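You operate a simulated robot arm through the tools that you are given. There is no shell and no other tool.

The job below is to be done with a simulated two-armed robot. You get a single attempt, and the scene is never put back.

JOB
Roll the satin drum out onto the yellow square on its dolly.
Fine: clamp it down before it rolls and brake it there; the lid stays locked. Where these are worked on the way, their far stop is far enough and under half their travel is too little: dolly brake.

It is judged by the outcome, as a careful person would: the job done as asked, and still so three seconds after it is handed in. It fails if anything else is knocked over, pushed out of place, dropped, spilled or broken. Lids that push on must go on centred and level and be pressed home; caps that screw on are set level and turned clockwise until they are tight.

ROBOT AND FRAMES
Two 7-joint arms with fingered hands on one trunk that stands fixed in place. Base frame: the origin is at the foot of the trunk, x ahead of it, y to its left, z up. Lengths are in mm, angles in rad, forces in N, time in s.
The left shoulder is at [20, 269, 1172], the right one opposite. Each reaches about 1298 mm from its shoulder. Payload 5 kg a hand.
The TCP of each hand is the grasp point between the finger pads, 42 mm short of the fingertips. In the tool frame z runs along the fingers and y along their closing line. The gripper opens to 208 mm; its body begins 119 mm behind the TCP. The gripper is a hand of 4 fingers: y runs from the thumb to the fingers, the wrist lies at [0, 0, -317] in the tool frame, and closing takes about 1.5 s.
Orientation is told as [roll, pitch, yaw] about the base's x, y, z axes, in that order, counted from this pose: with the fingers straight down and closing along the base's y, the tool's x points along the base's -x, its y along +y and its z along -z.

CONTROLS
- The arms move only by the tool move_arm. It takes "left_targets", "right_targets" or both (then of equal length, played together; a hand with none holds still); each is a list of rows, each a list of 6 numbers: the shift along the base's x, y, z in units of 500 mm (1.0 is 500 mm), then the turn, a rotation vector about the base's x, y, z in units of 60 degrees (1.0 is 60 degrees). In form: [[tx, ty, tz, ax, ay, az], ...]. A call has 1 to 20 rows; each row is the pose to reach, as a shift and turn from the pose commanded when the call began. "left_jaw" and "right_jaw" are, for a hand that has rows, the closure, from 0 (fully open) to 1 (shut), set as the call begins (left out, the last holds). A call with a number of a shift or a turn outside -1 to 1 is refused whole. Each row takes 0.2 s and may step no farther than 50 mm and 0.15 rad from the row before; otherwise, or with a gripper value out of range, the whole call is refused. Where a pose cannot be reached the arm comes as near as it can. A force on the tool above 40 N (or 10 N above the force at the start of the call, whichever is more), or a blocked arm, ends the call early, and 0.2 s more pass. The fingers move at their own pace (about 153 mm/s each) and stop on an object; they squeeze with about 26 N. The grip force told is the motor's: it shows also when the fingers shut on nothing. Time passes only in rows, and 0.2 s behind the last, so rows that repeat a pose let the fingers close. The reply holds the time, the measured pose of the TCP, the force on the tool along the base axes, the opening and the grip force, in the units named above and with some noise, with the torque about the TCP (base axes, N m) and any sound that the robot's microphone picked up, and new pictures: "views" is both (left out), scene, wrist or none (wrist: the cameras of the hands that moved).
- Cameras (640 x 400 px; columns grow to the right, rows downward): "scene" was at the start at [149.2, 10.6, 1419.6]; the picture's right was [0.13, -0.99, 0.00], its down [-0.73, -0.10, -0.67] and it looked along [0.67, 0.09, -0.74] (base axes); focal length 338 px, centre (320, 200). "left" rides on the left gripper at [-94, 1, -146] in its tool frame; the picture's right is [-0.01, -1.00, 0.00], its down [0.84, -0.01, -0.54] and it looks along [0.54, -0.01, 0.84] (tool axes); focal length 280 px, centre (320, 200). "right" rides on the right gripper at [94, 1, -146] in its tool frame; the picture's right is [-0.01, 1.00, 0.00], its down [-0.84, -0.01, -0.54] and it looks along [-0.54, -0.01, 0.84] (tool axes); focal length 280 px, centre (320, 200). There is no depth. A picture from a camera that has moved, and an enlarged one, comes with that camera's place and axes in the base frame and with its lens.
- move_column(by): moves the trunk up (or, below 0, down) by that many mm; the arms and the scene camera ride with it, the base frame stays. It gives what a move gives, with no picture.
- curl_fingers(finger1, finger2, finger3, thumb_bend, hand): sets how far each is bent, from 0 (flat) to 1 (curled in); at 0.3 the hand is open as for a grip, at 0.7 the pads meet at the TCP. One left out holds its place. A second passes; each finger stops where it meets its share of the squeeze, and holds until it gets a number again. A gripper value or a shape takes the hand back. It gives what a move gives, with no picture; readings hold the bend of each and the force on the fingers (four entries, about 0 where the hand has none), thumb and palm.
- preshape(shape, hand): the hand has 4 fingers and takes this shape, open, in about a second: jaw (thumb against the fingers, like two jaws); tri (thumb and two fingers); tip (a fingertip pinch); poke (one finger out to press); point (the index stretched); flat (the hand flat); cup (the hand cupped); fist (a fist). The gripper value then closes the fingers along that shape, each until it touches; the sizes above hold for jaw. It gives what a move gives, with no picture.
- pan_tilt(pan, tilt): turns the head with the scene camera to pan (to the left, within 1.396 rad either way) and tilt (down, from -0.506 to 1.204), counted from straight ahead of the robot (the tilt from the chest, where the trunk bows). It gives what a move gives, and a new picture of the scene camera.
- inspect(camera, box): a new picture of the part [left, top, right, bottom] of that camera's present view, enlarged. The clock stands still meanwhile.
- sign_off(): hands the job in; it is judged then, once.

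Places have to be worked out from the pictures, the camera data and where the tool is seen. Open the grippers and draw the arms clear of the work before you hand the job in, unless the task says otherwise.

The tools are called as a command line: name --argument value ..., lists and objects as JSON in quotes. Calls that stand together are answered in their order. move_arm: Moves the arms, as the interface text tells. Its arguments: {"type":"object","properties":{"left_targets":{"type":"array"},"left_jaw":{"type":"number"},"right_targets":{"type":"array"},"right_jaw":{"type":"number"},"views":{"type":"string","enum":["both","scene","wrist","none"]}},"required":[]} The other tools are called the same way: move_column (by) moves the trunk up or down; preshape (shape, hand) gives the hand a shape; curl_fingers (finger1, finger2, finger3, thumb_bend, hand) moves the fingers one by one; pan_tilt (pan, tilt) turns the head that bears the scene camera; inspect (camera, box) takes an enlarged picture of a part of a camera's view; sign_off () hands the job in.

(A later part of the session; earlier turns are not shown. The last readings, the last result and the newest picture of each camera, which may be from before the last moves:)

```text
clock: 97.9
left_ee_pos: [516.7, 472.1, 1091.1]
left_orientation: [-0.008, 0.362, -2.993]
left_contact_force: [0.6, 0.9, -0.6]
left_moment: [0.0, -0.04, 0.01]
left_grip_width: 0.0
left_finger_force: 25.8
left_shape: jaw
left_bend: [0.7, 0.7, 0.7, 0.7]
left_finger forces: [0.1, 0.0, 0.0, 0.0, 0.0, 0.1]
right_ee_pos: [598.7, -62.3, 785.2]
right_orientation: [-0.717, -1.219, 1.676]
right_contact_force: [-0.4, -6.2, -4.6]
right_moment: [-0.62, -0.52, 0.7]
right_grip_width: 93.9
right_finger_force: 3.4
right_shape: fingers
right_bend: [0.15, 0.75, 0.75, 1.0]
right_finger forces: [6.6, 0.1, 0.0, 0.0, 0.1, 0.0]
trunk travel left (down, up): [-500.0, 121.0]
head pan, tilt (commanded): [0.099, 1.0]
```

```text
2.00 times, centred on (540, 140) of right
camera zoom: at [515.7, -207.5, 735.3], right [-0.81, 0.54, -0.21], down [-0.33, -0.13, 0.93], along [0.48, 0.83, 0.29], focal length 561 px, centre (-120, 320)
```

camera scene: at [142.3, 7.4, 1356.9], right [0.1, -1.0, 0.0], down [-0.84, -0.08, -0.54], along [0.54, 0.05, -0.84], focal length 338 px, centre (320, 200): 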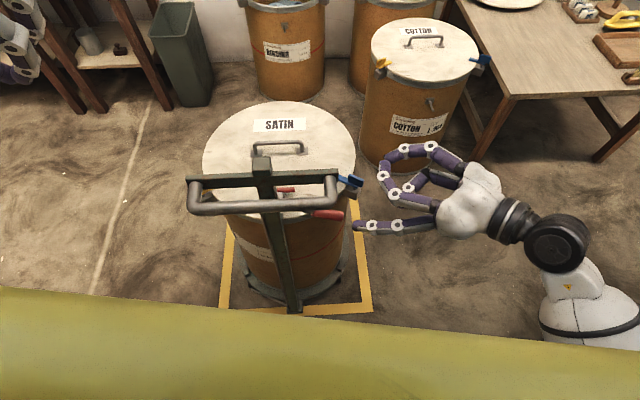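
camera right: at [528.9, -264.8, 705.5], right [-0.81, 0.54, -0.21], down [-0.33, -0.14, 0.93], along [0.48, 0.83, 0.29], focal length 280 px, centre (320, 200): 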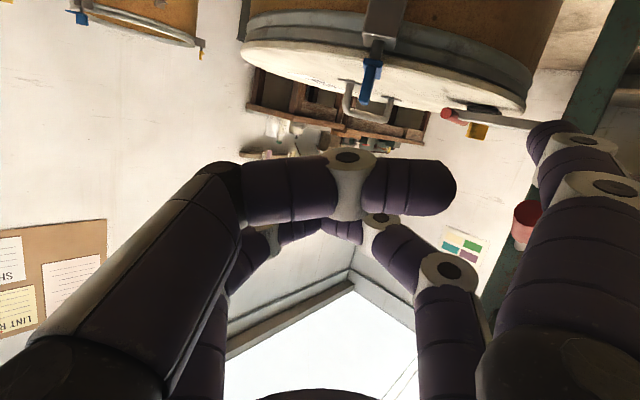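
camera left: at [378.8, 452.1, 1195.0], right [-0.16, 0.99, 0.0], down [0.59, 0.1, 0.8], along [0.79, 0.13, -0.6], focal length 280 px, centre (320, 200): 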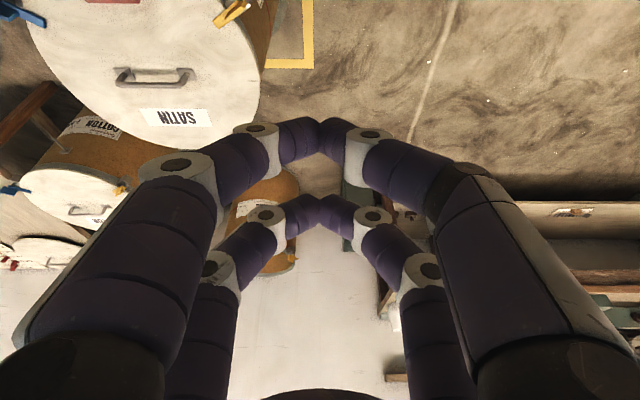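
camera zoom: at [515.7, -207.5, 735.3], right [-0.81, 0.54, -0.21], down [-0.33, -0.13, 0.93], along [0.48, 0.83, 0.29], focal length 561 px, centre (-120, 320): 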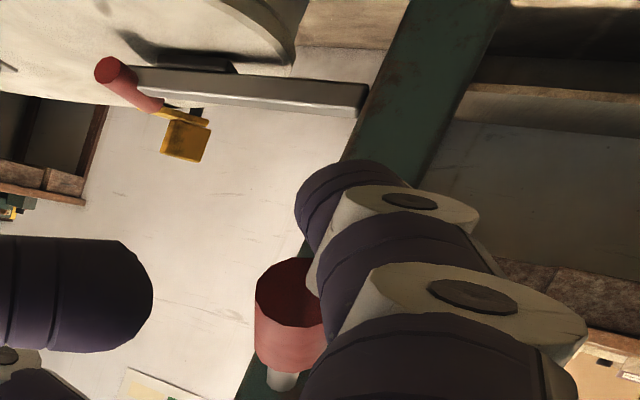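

The finger's knuckle is catching the end face of the grip (6 N sideways). I lower it a little, slide 15 mm further under the grip, and raise again.

move_arm --right_targets '[[0, -0.004, -0.02, 0, 0, 0], [0, 0.0, -0.04, 0, 0, 0], [-0.002, 0.016, -0.05, 0, 0, 0], [-0.004, 0.034, -0.05, 0, 0, 0], [-0.004, 0.034, -0.03, 0, 0, 0], [-0.004, 0.034, -0.01, 0, 0, 0], [-0.004, 0.034, 0.01, 0, 0, 0], [-0.004, 0.034, 0.03, 0, 0, 0]]' --views "none"

inspect --camera "scene" --box '[270, 130, 470, 280]'

inspect --camera "right" --box '[440, 40, 640, 240]'

```text
clock: 99.7
left_ee_pos: [516.7, 472.8, 1090.4]
left_orientation: [-0.006, 0.361, -2.992]
left_contact_force: [0.5, -0.4, -0.7]
left_moment: [0.0, -0.01, 0.0]
left_grip_width: 0.0
left_finger_force: 26.0
left_shape: jaw
left_bend: [0.7, 0.7, 0.7, 0.7]
left_finger forces: [0.0, 0.1, 0.1, 0.0, 0.0, 0.0]
right_ee_pos: [595.5, -44.2, 804.8]
right_orientation: [-0.722, -1.222, 1.68]
right_contact_force: [-2.5, -2.7, -0.8]
right_moment: [-0.16, -0.04, 0.36]
right_grip_width: 94.6
right_finger_force: 1.5
right_shape: fingers
right_bend: [0.14, 0.75, 0.75, 1.0]
right_finger forces: [3.1, 0.0, 0.0, 0.1, 0.0, 0.0]
trunk travel left (down, up): [-500.0, 121.0]
head pan, tilt (commanded): [0.099, 1.0]
```

```text
2.67 times, centred on (370, 205) of scene
camera zoom: at [141.4, 6.8, 1357.1], right [0.1, -1.0, 0.0], down [-0.84, -0.08, -0.54], along [0.54, 0.05, -0.84], focal length 902 px, centre (187, 187)
```

zoom: 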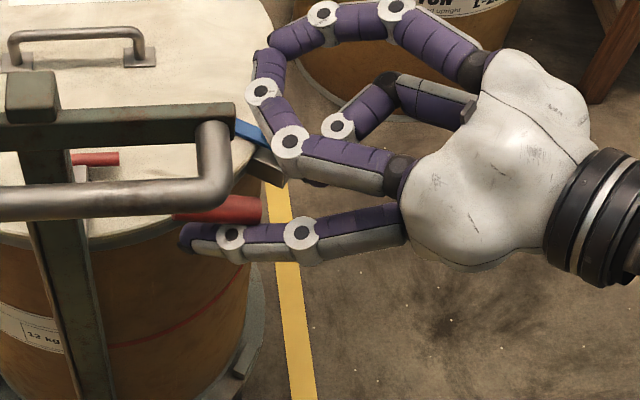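

```text
2.00 times, centred on (540, 140) of right
camera zoom: at [513.3, -188.6, 753.2], right [-0.81, 0.54, -0.21], down [-0.33, -0.14, 0.93], along [0.47, 0.83, 0.29], focal length 561 px, centre (-120, 320)
```

zoom: 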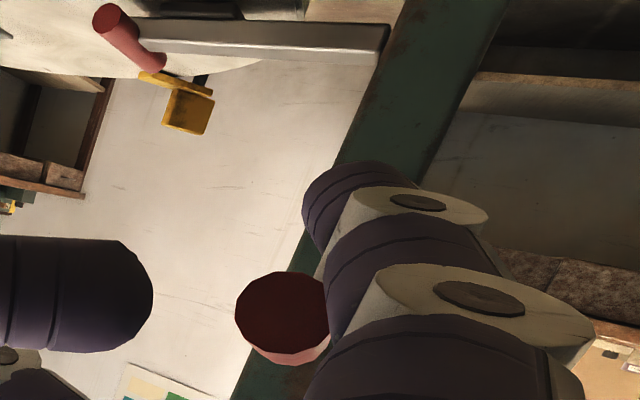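

The finger is rubbing beside the grip on the robot side rather than under it: the grip axis is about 17 mm further from me. I lower, shift forward 18 mm and raise again.

move_arm --right_targets '[[0, 0, -0.03, 0, 0, 0], [0, 0, -0.06, 0, 0, 0], [0, 0, -0.1, 0, 0, 0], [0.02, -0.004, -0.12, 0, 0, 0], [0.04, -0.008, -0.12, 0, 0, 0], [0.04, -0.008, -0.09, 0, 0, 0], [0.04, -0.008, -0.06, 0, 0, 0]]' --views "none"

inspect --camera "scene" --box '[270, 130, 470, 280]'

inspect --camera "right" --box '[440, 40, 640, 240]'

```text
clock: 101.3
left_ee_pos: [516.1, 473.1, 1091.3]
left_orientation: [-0.007, 0.362, -2.994]
left_contact_force: [-0.4, -0.1, 0.6]
left_moment: [0.04, -0.01, -0.01]
left_grip_width: 0.0
left_finger_force: 25.6
left_shape: jaw
left_bend: [0.7, 0.7, 0.7, 0.7]
left_finger forces: [0.1, 0.0, 0.1, 0.1, 0.0, 0.0]
right_ee_pos: [616.3, -50.2, 772.3]
right_orientation: [-0.72, -1.22, 1.676]
right_contact_force: [-0.2, -1.4, -1.8]
right_moment: [-0.15, -0.24, 0.16]
right_grip_width: 93.3
right_finger_force: 1.0
right_shape: fingers
right_bend: [0.15, 0.75, 0.75, 1.0]
right_finger forces: [2.6, 0.0, 0.0, 0.0, 0.0, 0.0]
trunk travel left (down, up): [-500.0, 121.0]
head pan, tilt (commanded): [0.099, 1.0]
```

```text
2.67 times, centred on (370, 205) of scene
camera zoom: at [141.5, 6.9, 1357.0], right [0.1, -1.0, 0.0], down [-0.84, -0.08, -0.54], along [0.54, 0.05, -0.84], focal length 902 px, centre (187, 187)
```

zoom: 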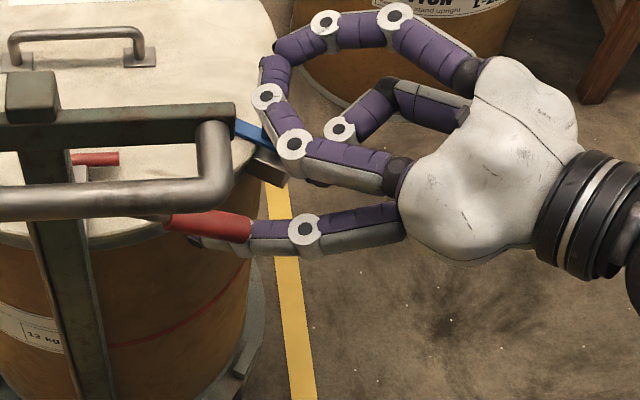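

```text
2.00 times, centred on (540, 140) of right
camera zoom: at [534.0, -194.2, 722.1], right [-0.81, 0.54, -0.21], down [-0.33, -0.14, 0.93], along [0.48, 0.83, 0.29], focal length 561 px, centre (-120, 320)
```

zoom: 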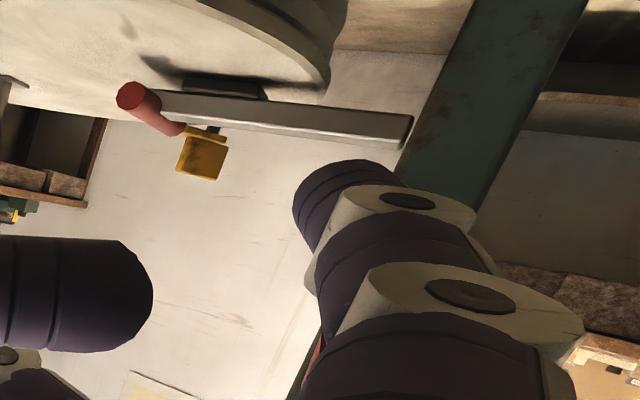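

Now the finger is directly under the grip. I raise the lever to its upper stop.

move_arm --right_targets '[[0, 0, 0.024, 0, 0, 0], [0, 0, 0.048, 0, 0, 0], [0, 0, 0.072, 0, 0, 0], [0, 0, 0.096, 0, 0, 0], [0, 0.0, 0.12, 0, 0, 0], [0, 0.0, 0.144, 0, 0, 0]]' --views "none"

inspect --camera "scene" --box '[270, 130, 470, 280]'

inspect --camera "right" --box '[440, 40, 640, 240]'

```text
clock: 102.7
left_ee_pos: [516.4, 474.0, 1090.7]
left_orientation: [-0.006, 0.362, -2.993]
left_contact_force: [-0.2, -0.4, 0.0]
left_moment: [0.01, 0.01, -0.01]
left_grip_width: 0.0
left_finger_force: 26.2
left_shape: jaw
left_bend: [0.7, 0.7, 0.7, 0.7]
left_finger forces: [0.0, 0.0, 0.0, 0.0, 0.0, 0.0]
right_ee_pos: [614.8, -48.5, 844.9]
right_orientation: [-0.717, -1.223, 1.676]
right_contact_force: [1.3, 0.0, -1.4]
right_moment: [-0.04, -0.11, -0.02]
right_grip_width: 93.2
right_finger_force: 0.2
right_shape: fingers
right_bend: [0.16, 0.75, 0.75, 1.0]
right_finger forces: [0.8, 0.1, 0.0, 0.0, 0.0, 0.0]
trunk travel left (down, up): [-500.0, 121.0]
head pan, tilt (commanded): [0.099, 1.0]
```

```text
2.67 times, centred on (370, 205) of scene
camera zoom: at [141.6, 7.0, 1357.0], right [0.1, -0.99, 0.0], down [-0.84, -0.08, -0.54], along [0.54, 0.05, -0.84], focal length 902 px, centre (187, 187)
```

zoom: 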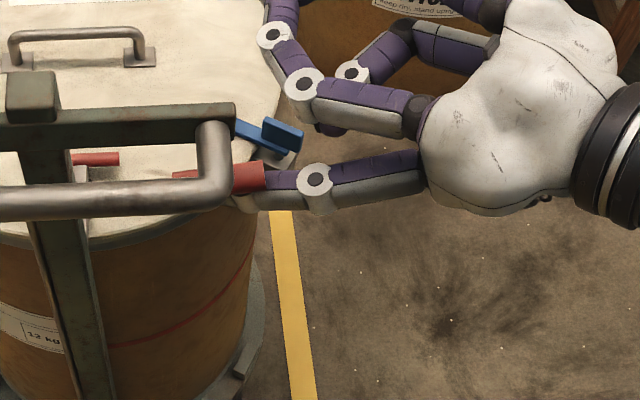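

```text
2.00 times, centred on (540, 140) of right
camera zoom: at [532.8, -193.4, 793.7], right [-0.82, 0.54, -0.21], down [-0.33, -0.14, 0.93], along [0.47, 0.83, 0.29], focal length 561 px, centre (-120, 320)
```

zoom: 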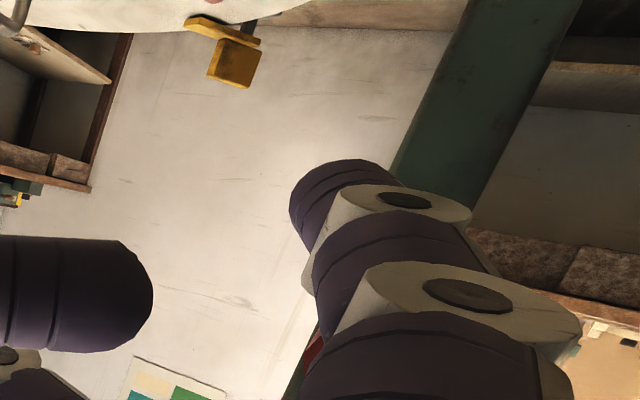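

The lever is rising with the finger under it. I continue to the upper stop.

move_arm --right_targets '[[0, 0, 0.02, 0, 0, 0], [0, 0, 0.04, 0, 0, 0], [0, 0, 0.056, 0, 0, 0], [0, 0, 0.072, 0, 0, 0], [0, 0.0, 0.088, 0, 0, 0], [0, 0.0, 0.104, 0, 0, 0], [0, 0.0, 0.12, 0, 0, 0]]' --views "none"

inspect --camera "scene" --box '[270, 130, 470, 280]'

inspect --camera "right" --box '[440, 40, 640, 240]'

```text
clock: 104.2
left_ee_pos: [516.5, 474.2, 1091.8]
left_orientation: [-0.007, 0.362, -2.993]
left_contact_force: [-1.3, -0.5, 0.5]
left_moment: [-0.02, -0.1, 0.01]
left_grip_width: 0.2
left_finger_force: 26.0
left_shape: jaw
left_bend: [0.7, 0.7, 0.7, 0.7]
left_finger forces: [0.1, 0.0, 0.0, 0.1, 0.0, 0.1]
right_ee_pos: [617.7, -49.3, 888.5]
right_orientation: [-0.693, -1.207, 1.655]
right_contact_force: [1.9, -1.7, -14.9]
right_moment: [-0.79, -1.89, 0.08]
right_grip_width: 92.5
right_finger_force: 7.6
right_shape: fingers
right_bend: [0.16, 0.75, 0.75, 1.0]
right_finger forces: [14.9, 0.1, 0.1, 0.0, 0.1, 0.0]
trunk travel left (down, up): [-500.0, 121.0]
head pan, tilt (commanded): [0.099, 1.0]
stopped in row 7 (right hand): the force on the tool passed its limit at 47 N (the readings are from after the stop); the commanded pose is now the measured one
```

```text
2.67 times, centred on (370, 205) of scene
camera zoom: at [141.5, 6.9, 1357.1], right [0.1, -0.99, 0.0], down [-0.84, -0.08, -0.54], along [0.54, 0.05, -0.84], focal length 902 px, centre (187, 187)
```

zoom: 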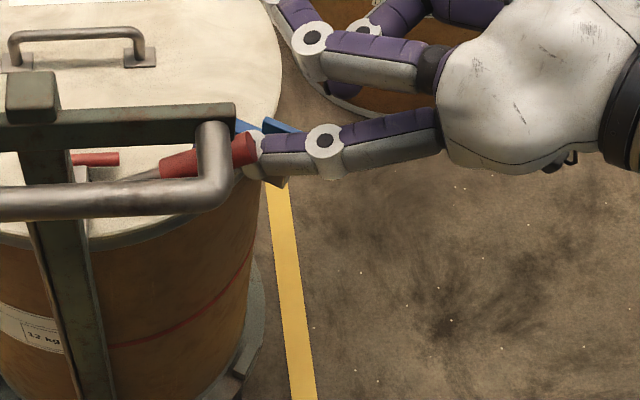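

```text
2.00 times, centred on (540, 140) of right
camera zoom: at [534.2, -195.1, 839.7], right [-0.82, 0.54, -0.21], down [-0.33, -0.12, 0.94], along [0.48, 0.83, 0.27], focal length 561 px, centre (-120, 320)
```

zoom: 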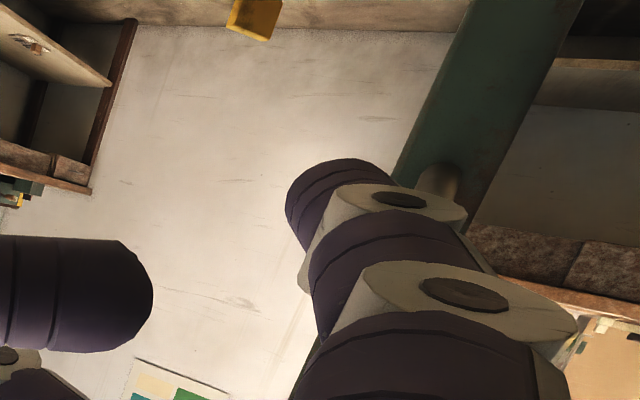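

The lever is at its upper stop again (47 N). I withdraw the right hand a little to the right and start turning the left hand so its closed fingers point right, ready to push the post from the robot side.

move_arm --right_targets '[[0, 0, -0.03, 0, 0, 0], [0, -0.03, -0.06, 0, 0, 0], [0, -0.1, -0.06, 0, 0, 0], [0, -0.18, -0.05, 0, 0, 0], [0, -0.26, -0.03, 0, 0, 0], [0, -0.32, 0.0, 0, 0, 0]]' --left_targets '[[-0.03, -0.01, -0.06, -0.126, 0.0034, -0.0219], [-0.06, -0.02, -0.12, -0.252, 0.0068, -0.0439], [-0.09, -0.03, -0.18, -0.378, 0.0103, -0.0658], [-0.12, -0.04, -0.24, -0.504, 0.0137, -0.0877], [-0.15, -0.05, -0.3, -0.63, 0.0171, -0.1097], [-0.18, -0.06, -0.36, -0.756, 0.0205, -0.1316]]' --views "scene"

inspect --camera "scene" --box '[180, 100, 400, 260]'

```text
clock: 105.6
left_ee_pos: [424.4, 444.2, 909.3]
left_orientation: [0.799, 0.181, -2.909]
left_contact_force: [-0.4, -0.1, -1.3]
left_moment: [-0.09, 0.0, -0.04]
left_grip_width: 0.0
left_finger_force: 25.8
left_shape: jaw
left_bend: [0.7, 0.7, 0.7, 0.7]
left_finger forces: [0.1, 0.0, 0.0, 0.1, 0.1, 0.0]
right_ee_pos: [616.7, -207.1, 891.1]
right_orientation: [-0.698, -1.212, 1.659]
right_contact_force: [0.6, 0.8, 0.1]
right_moment: [0.0, -0.01, 0.05]
right_grip_width: 93.4
right_finger_force: 0.1
right_shape: fingers
right_bend: [0.15, 0.75, 0.75, 1.0]
right_finger forces: [0.0, 0.1, 0.0, 0.0, 0.0, 0.1]
trunk travel left (down, up): [-500.0, 121.0]
head pan, tilt (commanded): [0.099, 1.0]
camera scene: at [142.1, 7.3, 1356.9], right [0.1, -0.99, 0.0], down [-0.84, -0.08, -0.54], along [0.54, 0.05, -0.84], focal length 338 px, centre (320, 200)
```

scene: 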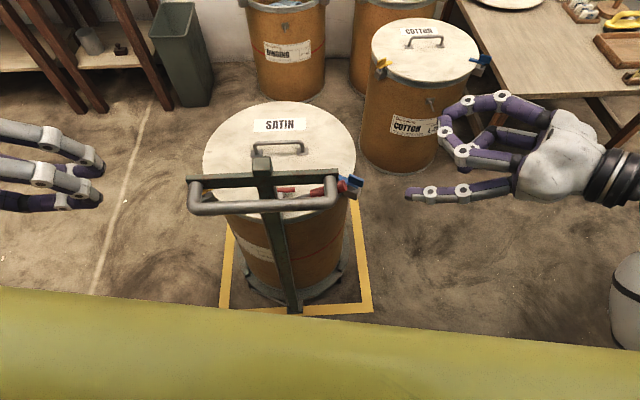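

```text
2.50 times, centred on (290, 180) of scene
camera zoom: at [142.1, 7.3, 1356.9], right [0.1, -0.99, 0.0], down [-0.84, -0.08, -0.54], along [0.54, 0.05, -0.84], focal length 846 px, centre (395, 250)
```

zoom: 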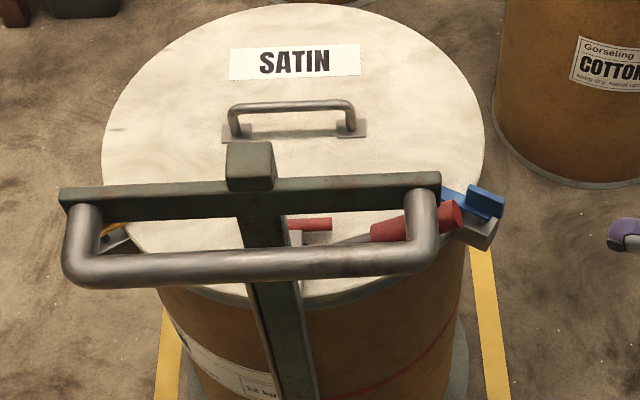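

The lever is up and the latches are untouched. I finish turning the left hand and bring it in front of the post, to the left.

move_arm --left_targets '[[-0.02, -0.033, -0.047, -0.126, 0.0034, -0.0219], [-0.04, -0.067, -0.093, -0.252, 0.0068, -0.0439], [-0.06, -0.1, -0.14, -0.378, 0.0103, -0.0658], [-0.08, -0.133, -0.187, -0.504, 0.0137, -0.0877], [-0.1, -0.167, -0.233, -0.63, 0.0171, -0.1097], [-0.12, -0.2, -0.28, -0.756, 0.0205, -0.1316], [-0.12, -0.2, -0.28, -0.756, 0.0205, -0.1316]]' --views "both"

```text
clock: 107.2
left_ee_pos: [307.8, 371.4, 816.1]
left_orientation: [1.561, -0.048, -2.985]
left_contact_force: [5.5, -1.8, 4.5]
left_moment: [0.67, 0.01, -0.78]
left_grip_width: 0.0
left_finger_force: 26.2
left_shape: jaw
left_bend: [0.7, 0.7, 0.7, 0.7]
left_finger forces: [0.0, 0.1, 0.0, 0.0, 0.1, 0.1]
left hand out of reach, approached as far as the arm can: row 5, 6, 7
right_ee_pos: [614.9, -209.1, 890.9]
right_orientation: [-0.704, -1.21, 1.661]
right_contact_force: [-1.0, 0.0, 1.9]
right_moment: [-0.1, 0.02, -0.16]
right_grip_width: 93.6
right_finger_force: 0.1
right_shape: fingers
right_bend: [0.15, 0.75, 0.75, 1.0]
right_finger forces: [0.1, 0.1, 0.1, 0.0, 0.1, 0.0]
trunk travel left (down, up): [-500.0, 121.0]
head pan, tilt (commanded): [0.099, 1.0]
camera scene: at [139.9, 6.1, 1357.2], right [0.1, -1.0, 0.0], down [-0.84, -0.08, -0.54], along [0.54, 0.05, -0.84], focal length 338 px, centre (320, 200)
camera left: at [192.6, 502.3, 823.6], right [-0.06, 0.0, -1.0], down [0.75, 0.66, -0.05], along [0.66, -0.75, -0.04], focal length 280 px, centre (320, 200)
```

scene: 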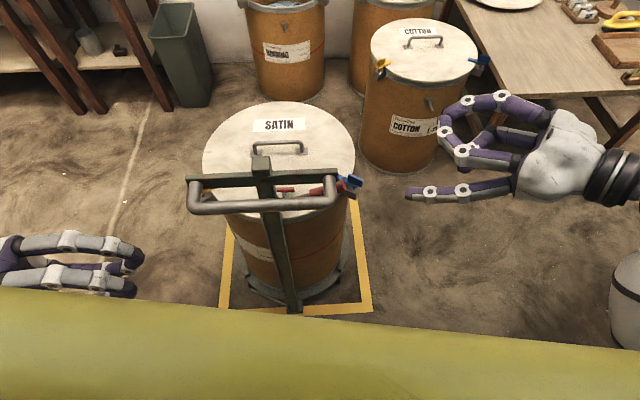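
left: 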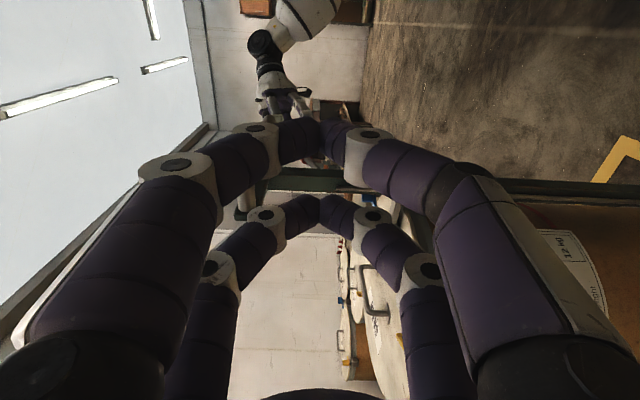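

The orientation is right, but the arm stopped short because it is strongly folded. I move it forward and right to a more open position.

move_arm --left_targets '[[0.05, -0.03, -0.01, 0, 0, 0], [0.1, -0.06, -0.02, 0, 0, 0], [0.12, -0.09, -0.03, 0, 0, 0], [0.12, -0.09, -0.03, 0, 0, 0]]' --views "both"

```text
clock: 108.2
left_ee_pos: [342.9, 356.5, 853.5]
left_orientation: [1.564, -0.003, -2.981]
left_contact_force: [0.1, 0.3, 0.7]
left_moment: [0.02, 0.01, -0.06]
left_grip_width: 0.0
left_finger_force: 26.1
left_shape: jaw
left_bend: [0.7, 0.7, 0.7, 0.7]
left_finger forces: [0.0, 0.0, 0.0, 0.0, 0.0, 0.0]
left hand out of reach, approached as far as the arm can: row 1, 2, 3, 4
right_ee_pos: [615.9, -209.2, 890.3]
right_orientation: [-0.698, -1.21, 1.658]
right_contact_force: [0.9, 0.6, -0.7]
right_moment: [0.04, 0.04, 0.06]
right_grip_width: 93.6
right_finger_force: 0.1
right_shape: fingers
right_bend: [0.15, 0.75, 0.75, 1.0]
right_finger forces: [0.1, 0.0, 0.0, 0.0, 0.0, 0.1]
trunk travel left (down, up): [-500.0, 121.0]
head pan, tilt (commanded): [0.099, 1.0]
camera scene: at [141.9, 6.8, 1357.0], right [0.1, -1.0, 0.0], down [-0.84, -0.08, -0.54], along [0.54, 0.05, -0.84], focal length 338 px, centre (320, 200)
camera left: at [227.2, 485.7, 856.3], right [-0.02, 0.0, -1.0], down [0.75, 0.67, -0.01], along [0.67, -0.75, -0.01], focal length 280 px, centre (320, 200)
```

scene: 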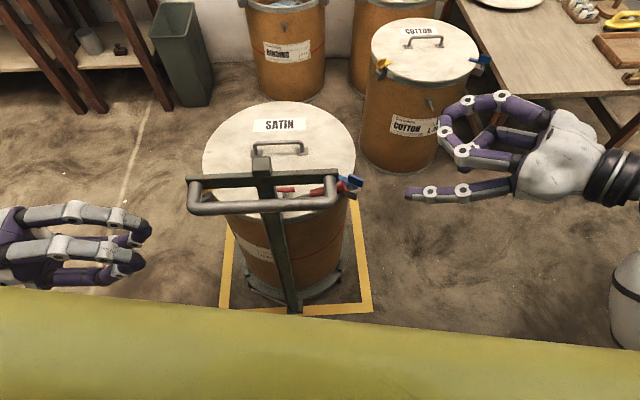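
left: 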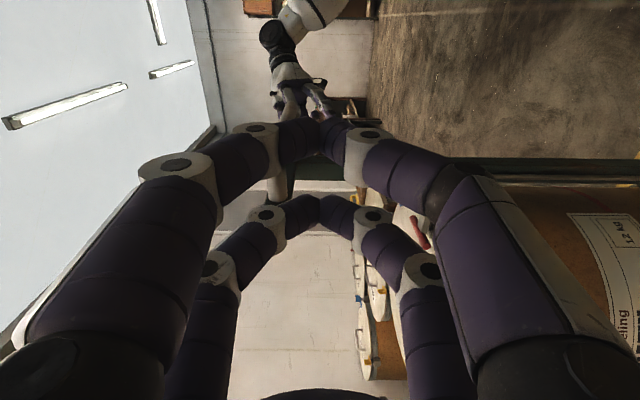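

At this orientation the arm can't go low, but it can push on the handle bar itself at z≈904. I raise the hand to bar height and slide it right, just in front of the bar's centre.

move_arm --left_targets '[[-0.01, 0, 0.05, 0, 0, 0], [-0.02, 0, 0.1, 0, 0, 0], [-0.012, -0.08, 0.1, 0, 0, 0], [-0.003, -0.16, 0.1, 0, 0, 0], [0.006, -0.24, 0.1, 0, 0, 0], [0.015, -0.32, 0.1, 0, 0, 0], [0.02, -0.396, 0.1, 0, 0, 0], [0.02, -0.396, 0.1, 0, 0, 0]]' --views "both"

inspect --camera "scene" --box '[150, 120, 370, 280]'

```text
clock: 110.0
left_ee_pos: [327.6, 245.5, 927.2]
left_orientation: [1.566, -0.002, -2.98]
left_contact_force: [0.0, 0.2, -0.7]
left_moment: [0.02, 0.0, 0.04]
left_grip_width: 0.0
left_finger_force: 25.8
left_shape: jaw
left_bend: [0.7, 0.7, 0.7, 0.7]
left_finger forces: [0.1, 0.0, 0.1, 0.0, 0.0, 0.0]
left hand out of reach, approached as far as the arm can: row 4, 5, 6, 7, 8
right_ee_pos: [616.1, -208.4, 890.3]
right_orientation: [-0.7, -1.21, 1.66]
right_contact_force: [0.5, -1.1, 0.0]
right_moment: [0.04, -0.01, 0.03]
right_grip_width: 93.5
right_finger_force: 0.0
right_shape: fingers
right_bend: [0.15, 0.75, 0.75, 1.0]
right_finger forces: [0.1, 0.1, 0.0, 0.0, 0.0, 0.1]
trunk travel left (down, up): [-500.0, 121.0]
head pan, tilt (commanded): [0.099, 1.0]
camera scene: at [141.6, 6.9, 1357.0], right [0.1, -1.0, 0.0], down [-0.84, -0.08, -0.54], along [0.54, 0.05, -0.84], focal length 338 px, centre (320, 200)
camera left: at [211.1, 374.9, 929.5], right [-0.02, 0.0, -1.0], down [0.75, 0.67, -0.01], along [0.67, -0.75, -0.01], focal length 280 px, centre (320, 200)
```

scene: 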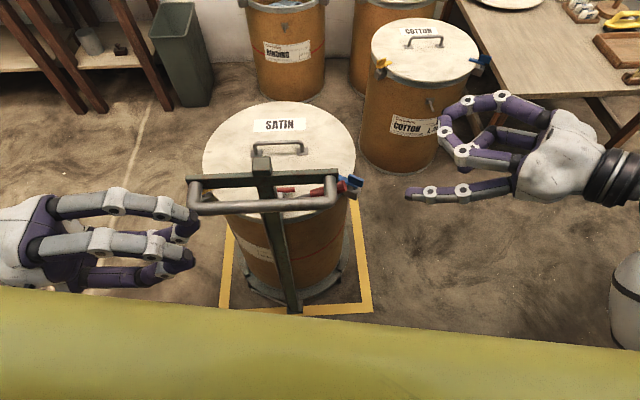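
left: 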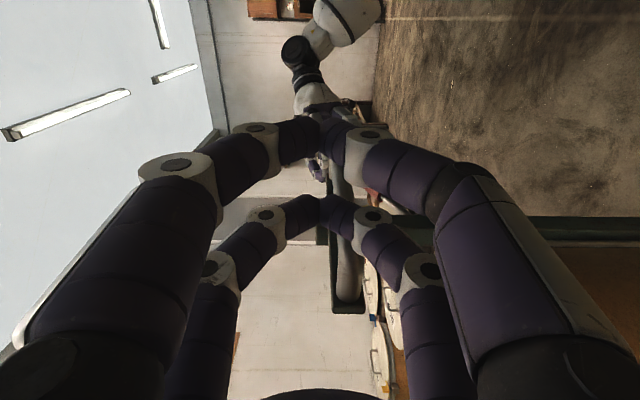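

```text
2.50 times, centred on (260, 200) of scene
camera zoom: at [141.6, 6.9, 1357.0], right [0.1, -1.0, 0.0], down [-0.84, -0.08, -0.54], along [0.54, 0.05, -0.84], focal length 846 px, centre (470, 200)
```

zoom: 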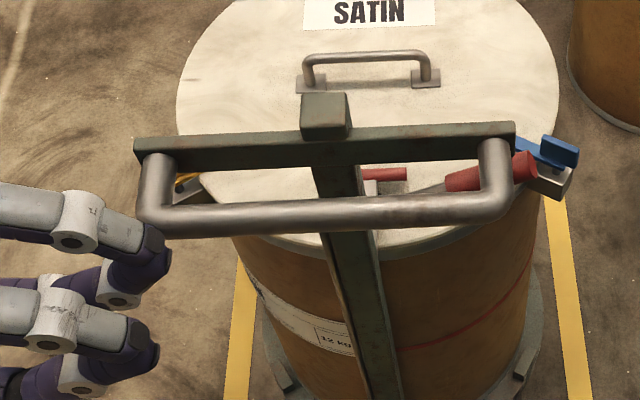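

The arm is too folded to reach the bar's centre from this shoulder height. Raising the trunk 110 mm gives the left arm more room, and both hands are clear to rise.

move_column --by 110

move_arm --left_targets '[[0.0, -0.07, 0, 0, 0, 0], [0.01, -0.14, 0, 0, 0, 0], [0.02, -0.2, 0, 0, 0, 0], [0.02, -0.2, -0.06, 0, 0, 0], [0.02, -0.2, -0.12, 0, 0, 0], [0.02, -0.2, -0.18, 0, 0, 0], [0.02, -0.2, -0.23, 0, 0, 0], [0.02, -0.2, -0.26, 0, 0, 0], [0.02, -0.2, -0.26, 0, 0, 0]]' --views "both"

inspect --camera "scene" --box '[150, 120, 370, 280]'

```text
clock: 111.4
left_ee_pos: [328.0, 244.5, 1042.8]
left_orientation: [1.568, -0.001, -2.983]
left_contact_force: [0.6, 0.3, 0.0]
left_moment: [0.04, -0.03, -0.02]
left_grip_width: 0.1
left_finger_force: 25.9
left_shape: jaw
left_bend: [0.7, 0.7, 0.7, 0.7]
left_finger forces: [0.0, 0.1, 0.0, 0.0, 0.0, 0.0]
right_ee_pos: [616.6, -209.6, 998.7]
right_orientation: [-0.697, -1.209, 1.657]
right_contact_force: [-0.3, 0.6, -0.2]
right_moment: [0.0, 0.02, 0.02]
right_grip_width: 93.4
right_finger_force: 0.1
right_shape: fingers
right_bend: [0.15, 0.75, 0.75, 1.0]
right_finger forces: [0.0, 0.0, 0.0, 0.0, 0.0, 0.0]
trunk travel left (down, up): [-610.0, 11.0]
head pan, tilt (commanded): [0.099, 1.0]
```

```text
clock: 113.4
left_ee_pos: [319.7, 247.1, 1025.0]
left_orientation: [1.562, -0.001, -2.981]
left_contact_force: [-0.6, 0.1, -0.9]
left_moment: [-0.02, 0.02, -0.05]
left_grip_width: 0.4
left_finger_force: 25.8
left_shape: jaw
left_bend: [0.7, 0.7, 0.7, 0.7]
left_finger forces: [0.0, 0.0, 0.1, 0.0, 0.0, 0.0]
left hand out of reach, approached as far as the arm can: row 1, 2, 3, 4, 5, 6, 7, 8, 9
right_ee_pos: [617.5, -209.3, 999.3]
right_orientation: [-0.699, -1.209, 1.659]
right_contact_force: [0.1, 0.2, -0.3]
right_moment: [0.02, -0.02, 0.0]
right_grip_width: 93.1
right_finger_force: 0.0
right_shape: fingers
right_bend: [0.15, 0.75, 0.75, 1.0]
right_finger forces: [0.0, 0.0, 0.0, 0.1, 0.1, 0.0]
trunk travel left (down, up): [-610.0, 11.0]
head pan, tilt (commanded): [0.099, 1.0]
camera scene: at [139.7, 7.2, 1467.3], right [0.1, -1.0, 0.0], down [-0.84, -0.08, -0.54], along [0.54, 0.05, -0.84], focal length 338 px, centre (320, 200)
camera left: at [202.8, 376.9, 1027.8], right [-0.02, 0.01, -1.0], down [0.75, 0.67, -0.01], along [0.67, -0.75, -0.02], focal length 280 px, centre (320, 200)
```

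scene: 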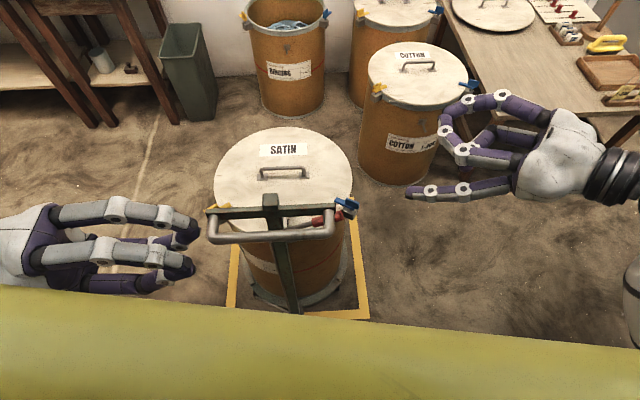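
left: 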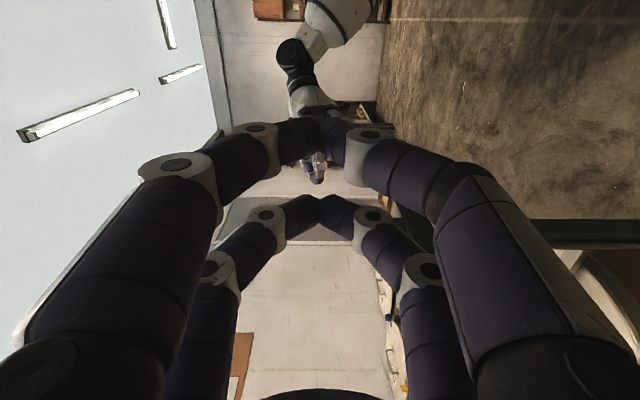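

```text
2.50 times, centred on (260, 200) of scene
camera zoom: at [139.7, 7.2, 1467.3], right [0.1, -1.0, 0.0], down [-0.84, -0.08, -0.54], along [0.54, 0.05, -0.84], focal length 846 px, centre (470, 200)
```

zoom: 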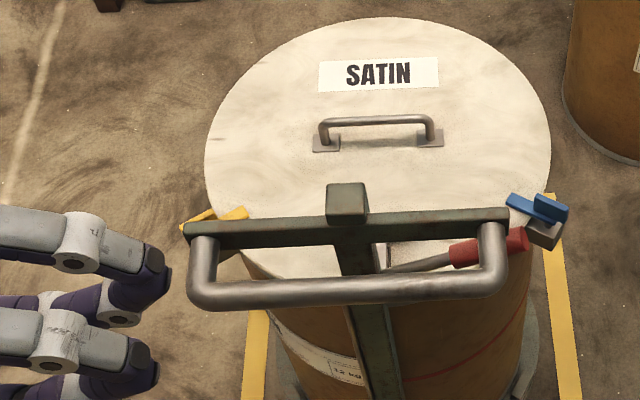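

This fingers-right pose is stuck at a joint limit. A fingers-down pose, leaning back slightly and placed in front of the bar, keeps the wrist further forward, so I turn the left hand back toward fingers-down, high and to the left.

move_arm --left_targets '[[0.02, 0.03, 0.02, 0.1177, 0.0398, -0.0228], [0.04, 0.06, 0.04, 0.2353, 0.0797, -0.0457], [0.06, 0.09, 0.06, 0.353, 0.1195, -0.0685], [0.08, 0.12, 0.08, 0.4707, 0.1593, -0.0913], [0.1, 0.15, 0.1, 0.5883, 0.1992, -0.1142], [0.12, 0.18, 0.12, 0.706, 0.239, -0.137], [0.12, 0.18, 0.12, 0.706, 0.239, -0.137]]' --views "none"

move_arm --left_targets '[[0, 0, 0.0, 0.1177, 0.0398, -0.0228], [0, 0, 0.0, 0.2353, 0.0797, -0.0457], [0, 0, 0.0, 0.353, 0.1195, -0.0685], [0, 0, 0.0, 0.4707, 0.1593, -0.0913], [0, 0, 0.0, 0.5883, 0.1992, -0.1142], [0, 0, 0.0, 0.706, 0.239, -0.137], [0, 0, 0.0, 0.706, 0.239, -0.137]]' --views "both"

```text
clock: 115.0
left_ee_pos: [370.8, 337.1, 1085.7]
left_orientation: [0.801, -0.172, -3.063]
left_contact_force: [0.0, 0.2, -0.1]
left_moment: [0.0, 0.02, 0.0]
left_grip_width: 0.1
left_finger_force: 25.5
left_shape: jaw
left_bend: [0.7, 0.7, 0.7, 0.7]
left_finger forces: [0.0, 0.1, 0.0, 0.0, 0.0, 0.0]
right_ee_pos: [617.4, -209.2, 1000.0]
right_orientation: [-0.7, -1.209, 1.662]
right_contact_force: [0.6, -0.3, 0.7]
right_moment: [-0.02, 0.01, 0.0]
right_grip_width: 93.4
right_finger_force: 0.0
right_shape: fingers
right_bend: [0.15, 0.75, 0.75, 1.0]
right_finger forces: [0.0, 0.1, 0.1, 0.1, 0.0, 0.0]
trunk travel left (down, up): [-610.0, 11.0]
head pan, tilt (commanded): [0.099, 1.0]
```

```text
clock: 116.6
left_ee_pos: [369.7, 338.6, 1087.0]
left_orientation: [0.013, -0.349, -3.001]
left_contact_force: [0.0, 0.0, 0.2]
left_moment: [0.02, 0.05, 0.01]
left_grip_width: 0.1
left_finger_force: 26.3
left_shape: jaw
left_bend: [0.7, 0.7, 0.7, 0.7]
left_finger forces: [0.1, 0.0, 0.1, 0.0, 0.0, 0.0]
right_ee_pos: [616.4, -209.1, 1000.1]
right_orientation: [-0.699, -1.209, 1.659]
right_contact_force: [0.1, 0.0, -0.1]
right_moment: [-0.02, 0.0, -0.01]
right_grip_width: 93.5
right_finger_force: 0.0
right_shape: fingers
right_bend: [0.15, 0.75, 0.75, 1.0]
right_finger forces: [0.1, 0.0, 0.0, 0.1, 0.0, 0.0]
trunk travel left (down, up): [-610.0, 11.0]
head pan, tilt (commanded): [0.099, 1.0]
camera scene: at [139.5, 7.3, 1467.4], right [0.1, -0.99, 0.0], down [-0.84, -0.08, -0.54], along [0.54, 0.05, -0.84], focal length 338 px, centre (320, 200)
camera left: at [332.1, 333.8, 1255.9], right [-0.16, 0.99, -0.01], down [0.96, 0.16, 0.22], along [0.22, 0.03, -0.98], focal length 280 px, centre (320, 200)
```

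scene: 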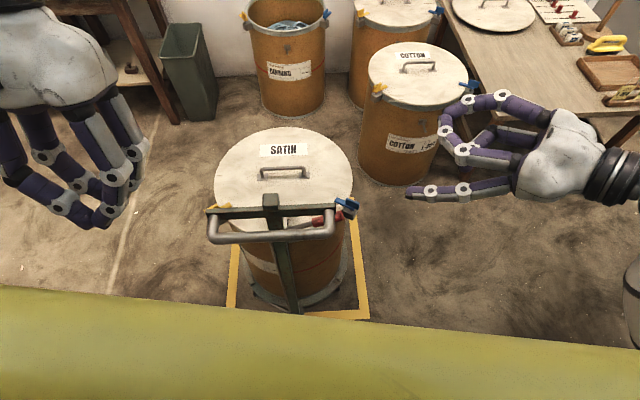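
left: 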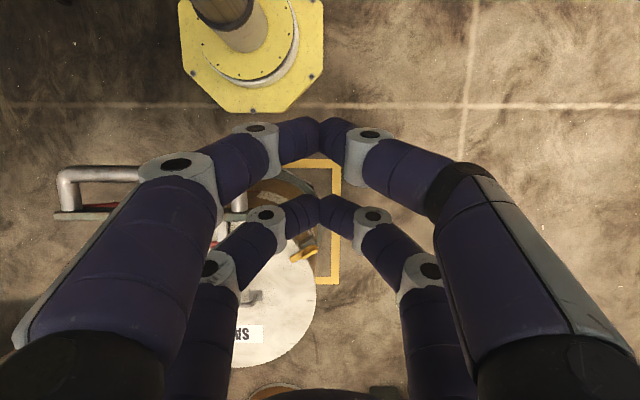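

Fingers-down leaning back works fine. I move the hand across to the centre, just in front of the handle bar, and lower it to bar height.

move_arm --left_targets '[[-0.015, -0.08, -0.02, 0, 0, 0], [-0.03, -0.16, -0.05, 0, 0, 0], [-0.045, -0.24, -0.08, 0, 0, 0], [-0.06, -0.32, -0.12, 0, 0, 0], [-0.064, -0.4, -0.15, 0, 0, 0], [-0.064, -0.416, -0.22, 0, 0, 0], [-0.064, -0.416, -0.28, 0, 0, 0], [-0.064, -0.416, -0.28, 0, 0, 0]]' --views "both"

```text
clock: 118.4
left_ee_pos: [338.0, 130.0, 945.5]
left_orientation: [0.014, -0.347, -3.002]
left_contact_force: [0.6, -0.7, 0.2]
left_moment: [0.02, -0.01, -0.01]
left_grip_width: 0.0
left_finger_force: 26.3
left_shape: jaw
left_bend: [0.7, 0.7, 0.7, 0.7]
left_finger forces: [0.0, 0.0, 0.1, 0.1, 0.0, 0.0]
right_ee_pos: [616.8, -209.4, 999.7]
right_orientation: [-0.7, -1.212, 1.659]
right_contact_force: [0.9, -0.1, 0.0]
right_moment: [0.04, -0.05, 0.07]
right_grip_width: 93.3
right_finger_force: 0.0
right_shape: fingers
right_bend: [0.15, 0.75, 0.75, 1.0]
right_finger forces: [0.0, 0.0, 0.0, 0.0, 0.0, 0.0]
trunk travel left (down, up): [-610.0, 11.0]
head pan, tilt (commanded): [0.099, 1.0]
camera scene: at [139.3, 6.5, 1467.4], right [0.1, -1.0, 0.0], down [-0.84, -0.08, -0.54], along [0.54, 0.05, -0.84], focal length 338 px, centre (320, 200)
camera left: at [299.6, 125.0, 1115.4], right [-0.16, 0.99, -0.01], down [0.96, 0.16, 0.22], along [0.22, 0.03, -0.98], focal length 280 px, centre (320, 200)
```

scene: 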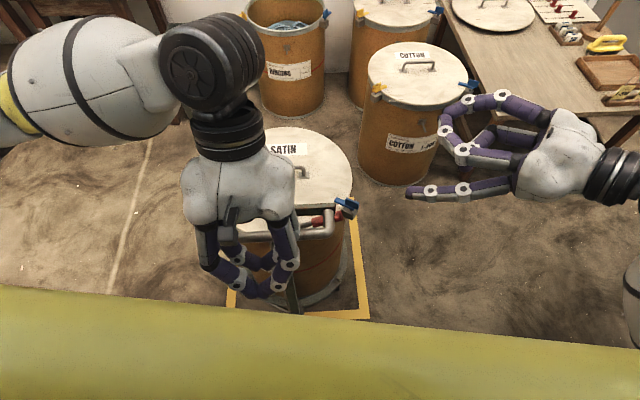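
left: 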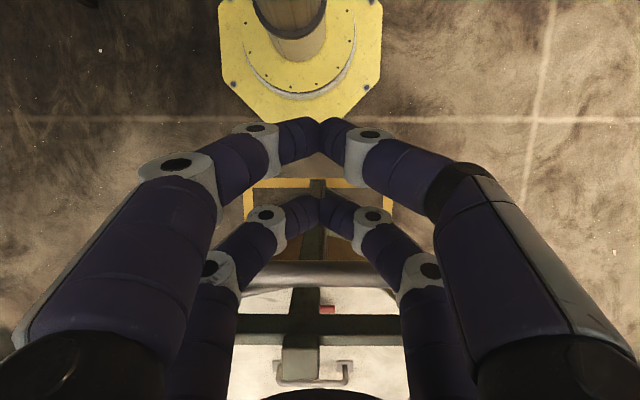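

The view from above shows the bar just ahead of the digits and the post foot overlapping the near tape. I lower 30 mm to bar height and advance slowly until contact.

move_arm --left_targets '[[0, 0, -0.03, 0, 0, 0], [0, 0, -0.06, 0, 0, 0], [0.016, 0.0025, -0.06, 0, 0, 0], [0.032, 0.005, -0.06, 0, 0, 0], [0.044, 0.007, -0.06, 0, 0, 0], [0.052, 0.0083, -0.06, 0, 0, 0], [0.06, 0.0095, -0.06, 0, 0, 0]]' --views "wrist"

```text
clock: 120.0
left_ee_pos: [367.7, 134.7, 916.2]
left_orientation: [0.014, -0.346, -3.0]
left_contact_force: [-0.6, 0.0, 0.1]
left_moment: [0.03, 0.01, 0.01]
left_grip_width: 0.1
left_finger_force: 26.2
left_shape: jaw
left_bend: [0.7, 0.7, 0.7, 0.7]
left_finger forces: [0.1, 0.0, 0.3, 0.1, 0.0, 0.0]
right_ee_pos: [616.6, -209.0, 999.2]
right_orientation: [-0.7, -1.21, 1.66]
right_contact_force: [0.4, -0.2, -0.7]
right_moment: [0.01, 0.01, 0.0]
right_grip_width: 93.3
right_finger_force: 0.0
right_shape: fingers
right_bend: [0.15, 0.75, 0.75, 1.0]
right_finger forces: [0.1, 0.0, 0.0, 0.0, 0.0, 0.0]
trunk travel left (down, up): [-610.0, 11.0]
head pan, tilt (commanded): [0.099, 1.0]
camera left: at [330.4, 129.9, 1085.6], right [-0.16, 0.99, -0.01], down [0.96, 0.16, 0.22], along [0.22, 0.03, -0.98], focal length 280 px, centre (320, 200)
```

left: 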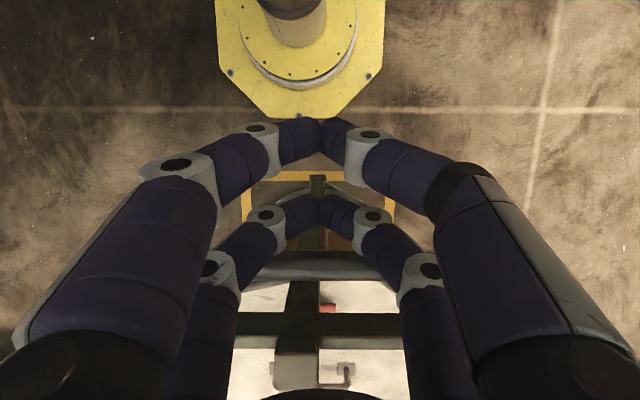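

Almost touching. I continue pushing slowly for another 30 mm and then check the position.

move_arm --left_targets '[[0.008, 0.0013, 0, 0, 0, 0], [0.018, 0.0029, 0, 0, 0, 0], [0.028, 0.0044, 0, 0, 0, 0], [0.038, 0.006, 0, 0, 0, 0], [0.046, 0.0073, 0, 0, 0, 0], [0.054, 0.0086, 0, 0, 0, 0], [0.059, 0.0094, 0, 0, 0, 0], [0.06, 0.0095, 0, 0, 0, 0]]' --views "both"

inspect --camera "left" --box '[220, 140, 420, 400]'

inspect --camera "scene" --box '[190, 110, 400, 330]'

```text
clock: 121.8
left_ee_pos: [397.9, 139.2, 917.0]
left_orientation: [0.014, -0.347, -3.002]
left_contact_force: [-4.3, -0.6, 0.7]
left_moment: [-0.03, -0.02, 0.1]
left_grip_width: 0.0
left_finger_force: 26.3
left_shape: jaw
left_bend: [0.7, 0.7, 0.7, 0.7]
left_finger forces: [0.0, 0.9, 2.8, 0.0, 0.0, 0.1]
right_ee_pos: [616.6, -208.6, 1000.1]
right_orientation: [-0.7, -1.211, 1.66]
right_contact_force: [-0.1, 0.3, -0.4]
right_moment: [-0.01, 0.0, 0.0]
right_grip_width: 93.7
right_finger_force: 0.0
right_shape: fingers
right_bend: [0.15, 0.75, 0.75, 1.0]
right_finger forces: [0.0, 0.0, 0.1, 0.0, 0.0, 0.0]
trunk travel left (down, up): [-610.0, 11.0]
head pan, tilt (commanded): [0.099, 1.0]
camera scene: at [139.0, 7.0, 1467.4], right [0.1, -1.0, 0.0], down [-0.84, -0.08, -0.54], along [0.54, 0.05, -0.84], focal length 338 px, centre (320, 200)
camera left: at [360.0, 134.7, 1086.1], right [-0.16, 0.99, -0.01], down [0.96, 0.16, 0.22], along [0.22, 0.03, -0.98], focal length 280 px, centre (320, 200)
```

scene: 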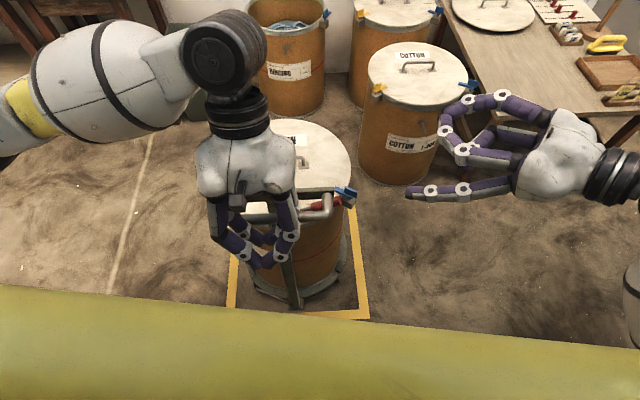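
left: 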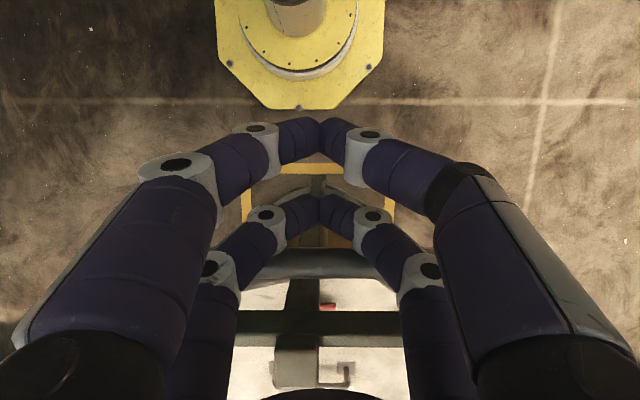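

```text
1.54 times, centred on (320, 270) of left
camera zoom: at [360.0, 134.7, 1086.1], right [-0.16, 0.99, -0.01], down [0.96, 0.16, 0.22], along [0.22, 0.03, -0.98], focal length 431 px, centre (320, 92)
```

zoom: 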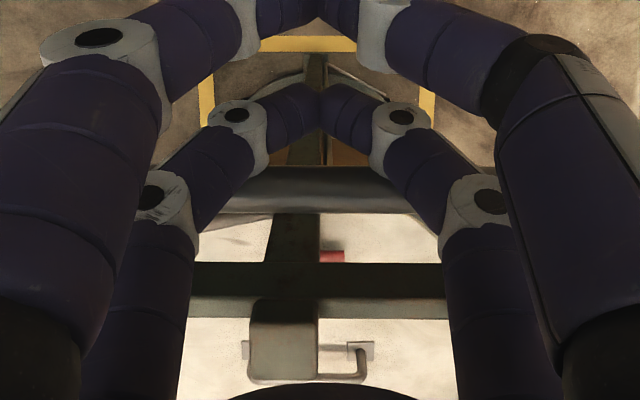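

```text
1.82 times, centred on (295, 220) of scene
camera zoom: at [139.0, 7.0, 1467.4], right [0.1, -1.0, 0.0], down [-0.84, -0.08, -0.54], along [0.54, 0.05, -0.84], focal length 615 px, centre (366, 164)
```

zoom: 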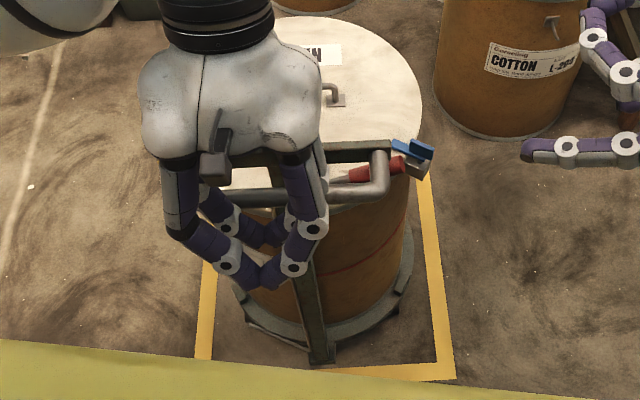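

The foot is now inside the near tape. I back the left hand off the bar, lift it away and re-measure the drum's position before braking.

move_arm --left_targets '[[-0.03, -0.005, 0.0, 0, 0, 0], [-0.06, -0.01, 0.02, 0, 0, 0], [-0.06, -0.01, 0.1, 0, 0, 0], [-0.06, -0.01, 0.18, 0, 0, 0], [-0.06, 0.06, 0.22, 0, 0, 0], [-0.05, 0.14, 0.24, 0, 0, 0], [-0.03, 0.22, 0.26, 0, 0, 0], [-0.01, 0.3, 0.27, 0, 0, 0], [0.0, 0.38, 0.28, 0, 0, 0], [0.0, 0.46, 0.28, 0, 0, 0], [0.0, 0.54, 0.28, 0, 0, 0]]' --views "scene"

inspect --camera "scene" --box '[190, 110, 390, 235]'

inspect --camera "scene" --box '[200, 200, 400, 325]'

```text
clock: 124.2
left_ee_pos: [397.5, 409.3, 1056.2]
left_orientation: [0.011, -0.35, -3.003]
left_contact_force: [-0.1, 0.7, 0.2]
left_moment: [-0.03, -0.04, 0.02]
left_grip_width: 0.0
left_finger_force: 26.3
left_shape: jaw
left_bend: [0.7, 0.7, 0.7, 0.7]
left_finger forces: [0.1, 0.0, 0.0, 0.1, 0.0, 0.0]
right_ee_pos: [616.3, -208.7, 999.9]
right_orientation: [-0.701, -1.208, 1.661]
right_contact_force: [0.2, 0.3, 0.6]
right_moment: [-0.06, 0.04, -0.07]
right_grip_width: 93.4
right_finger_force: 0.0
right_shape: fingers
right_bend: [0.15, 0.75, 0.75, 1.0]
right_finger forces: [0.0, 0.0, 0.0, 0.0, 0.1, 0.0]
trunk travel left (down, up): [-610.0, 11.0]
head pan, tilt (commanded): [0.099, 1.0]
camera scene: at [138.9, 7.3, 1467.4], right [0.1, -0.99, 0.0], down [-0.84, -0.08, -0.54], along [0.54, 0.05, -0.84], focal length 338 px, centre (320, 200)
```

scene: 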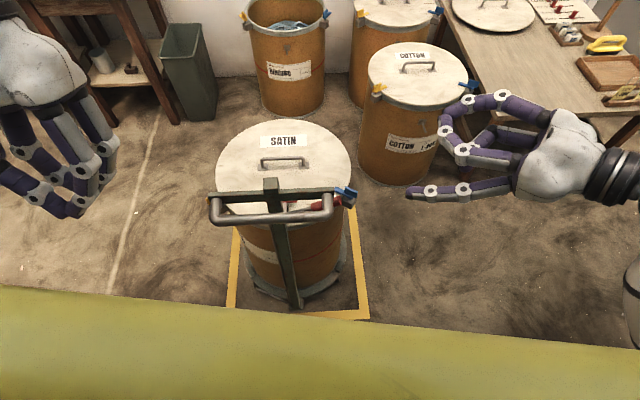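

```text
3.20 times, centred on (290, 172) of scene
camera zoom: at [138.9, 7.3, 1467.4], right [0.1, -0.99, 0.0], down [-0.84, -0.08, -0.54], along [0.54, 0.05, -0.84], focal length 1082 px, centre (416, 288)
```

zoom: 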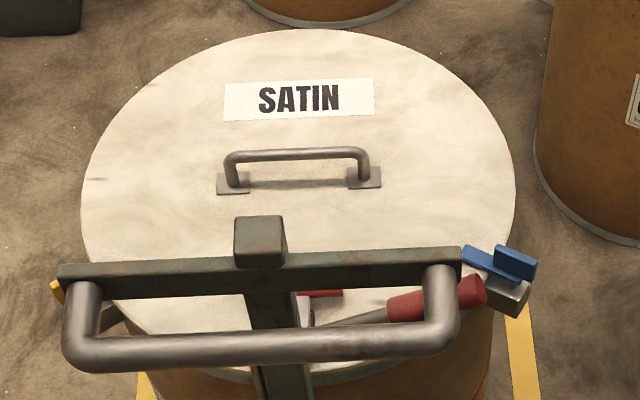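

```text
3.20 times, centred on (300, 262) of scene
camera zoom: at [138.9, 7.3, 1467.4], right [0.1, -0.99, 0.0], down [-0.84, -0.08, -0.54], along [0.54, 0.05, -0.84], focal length 1082 px, centre (384, 0)
```

zoom: 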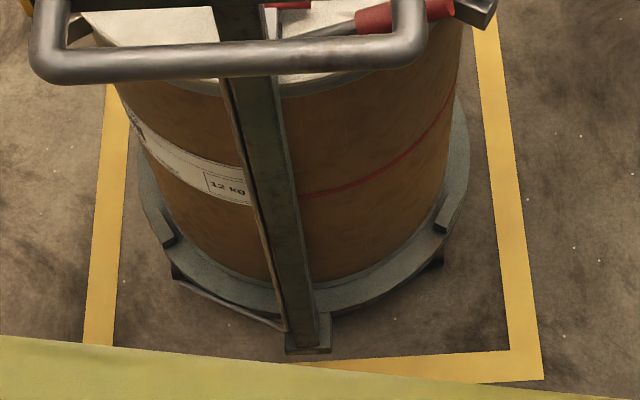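

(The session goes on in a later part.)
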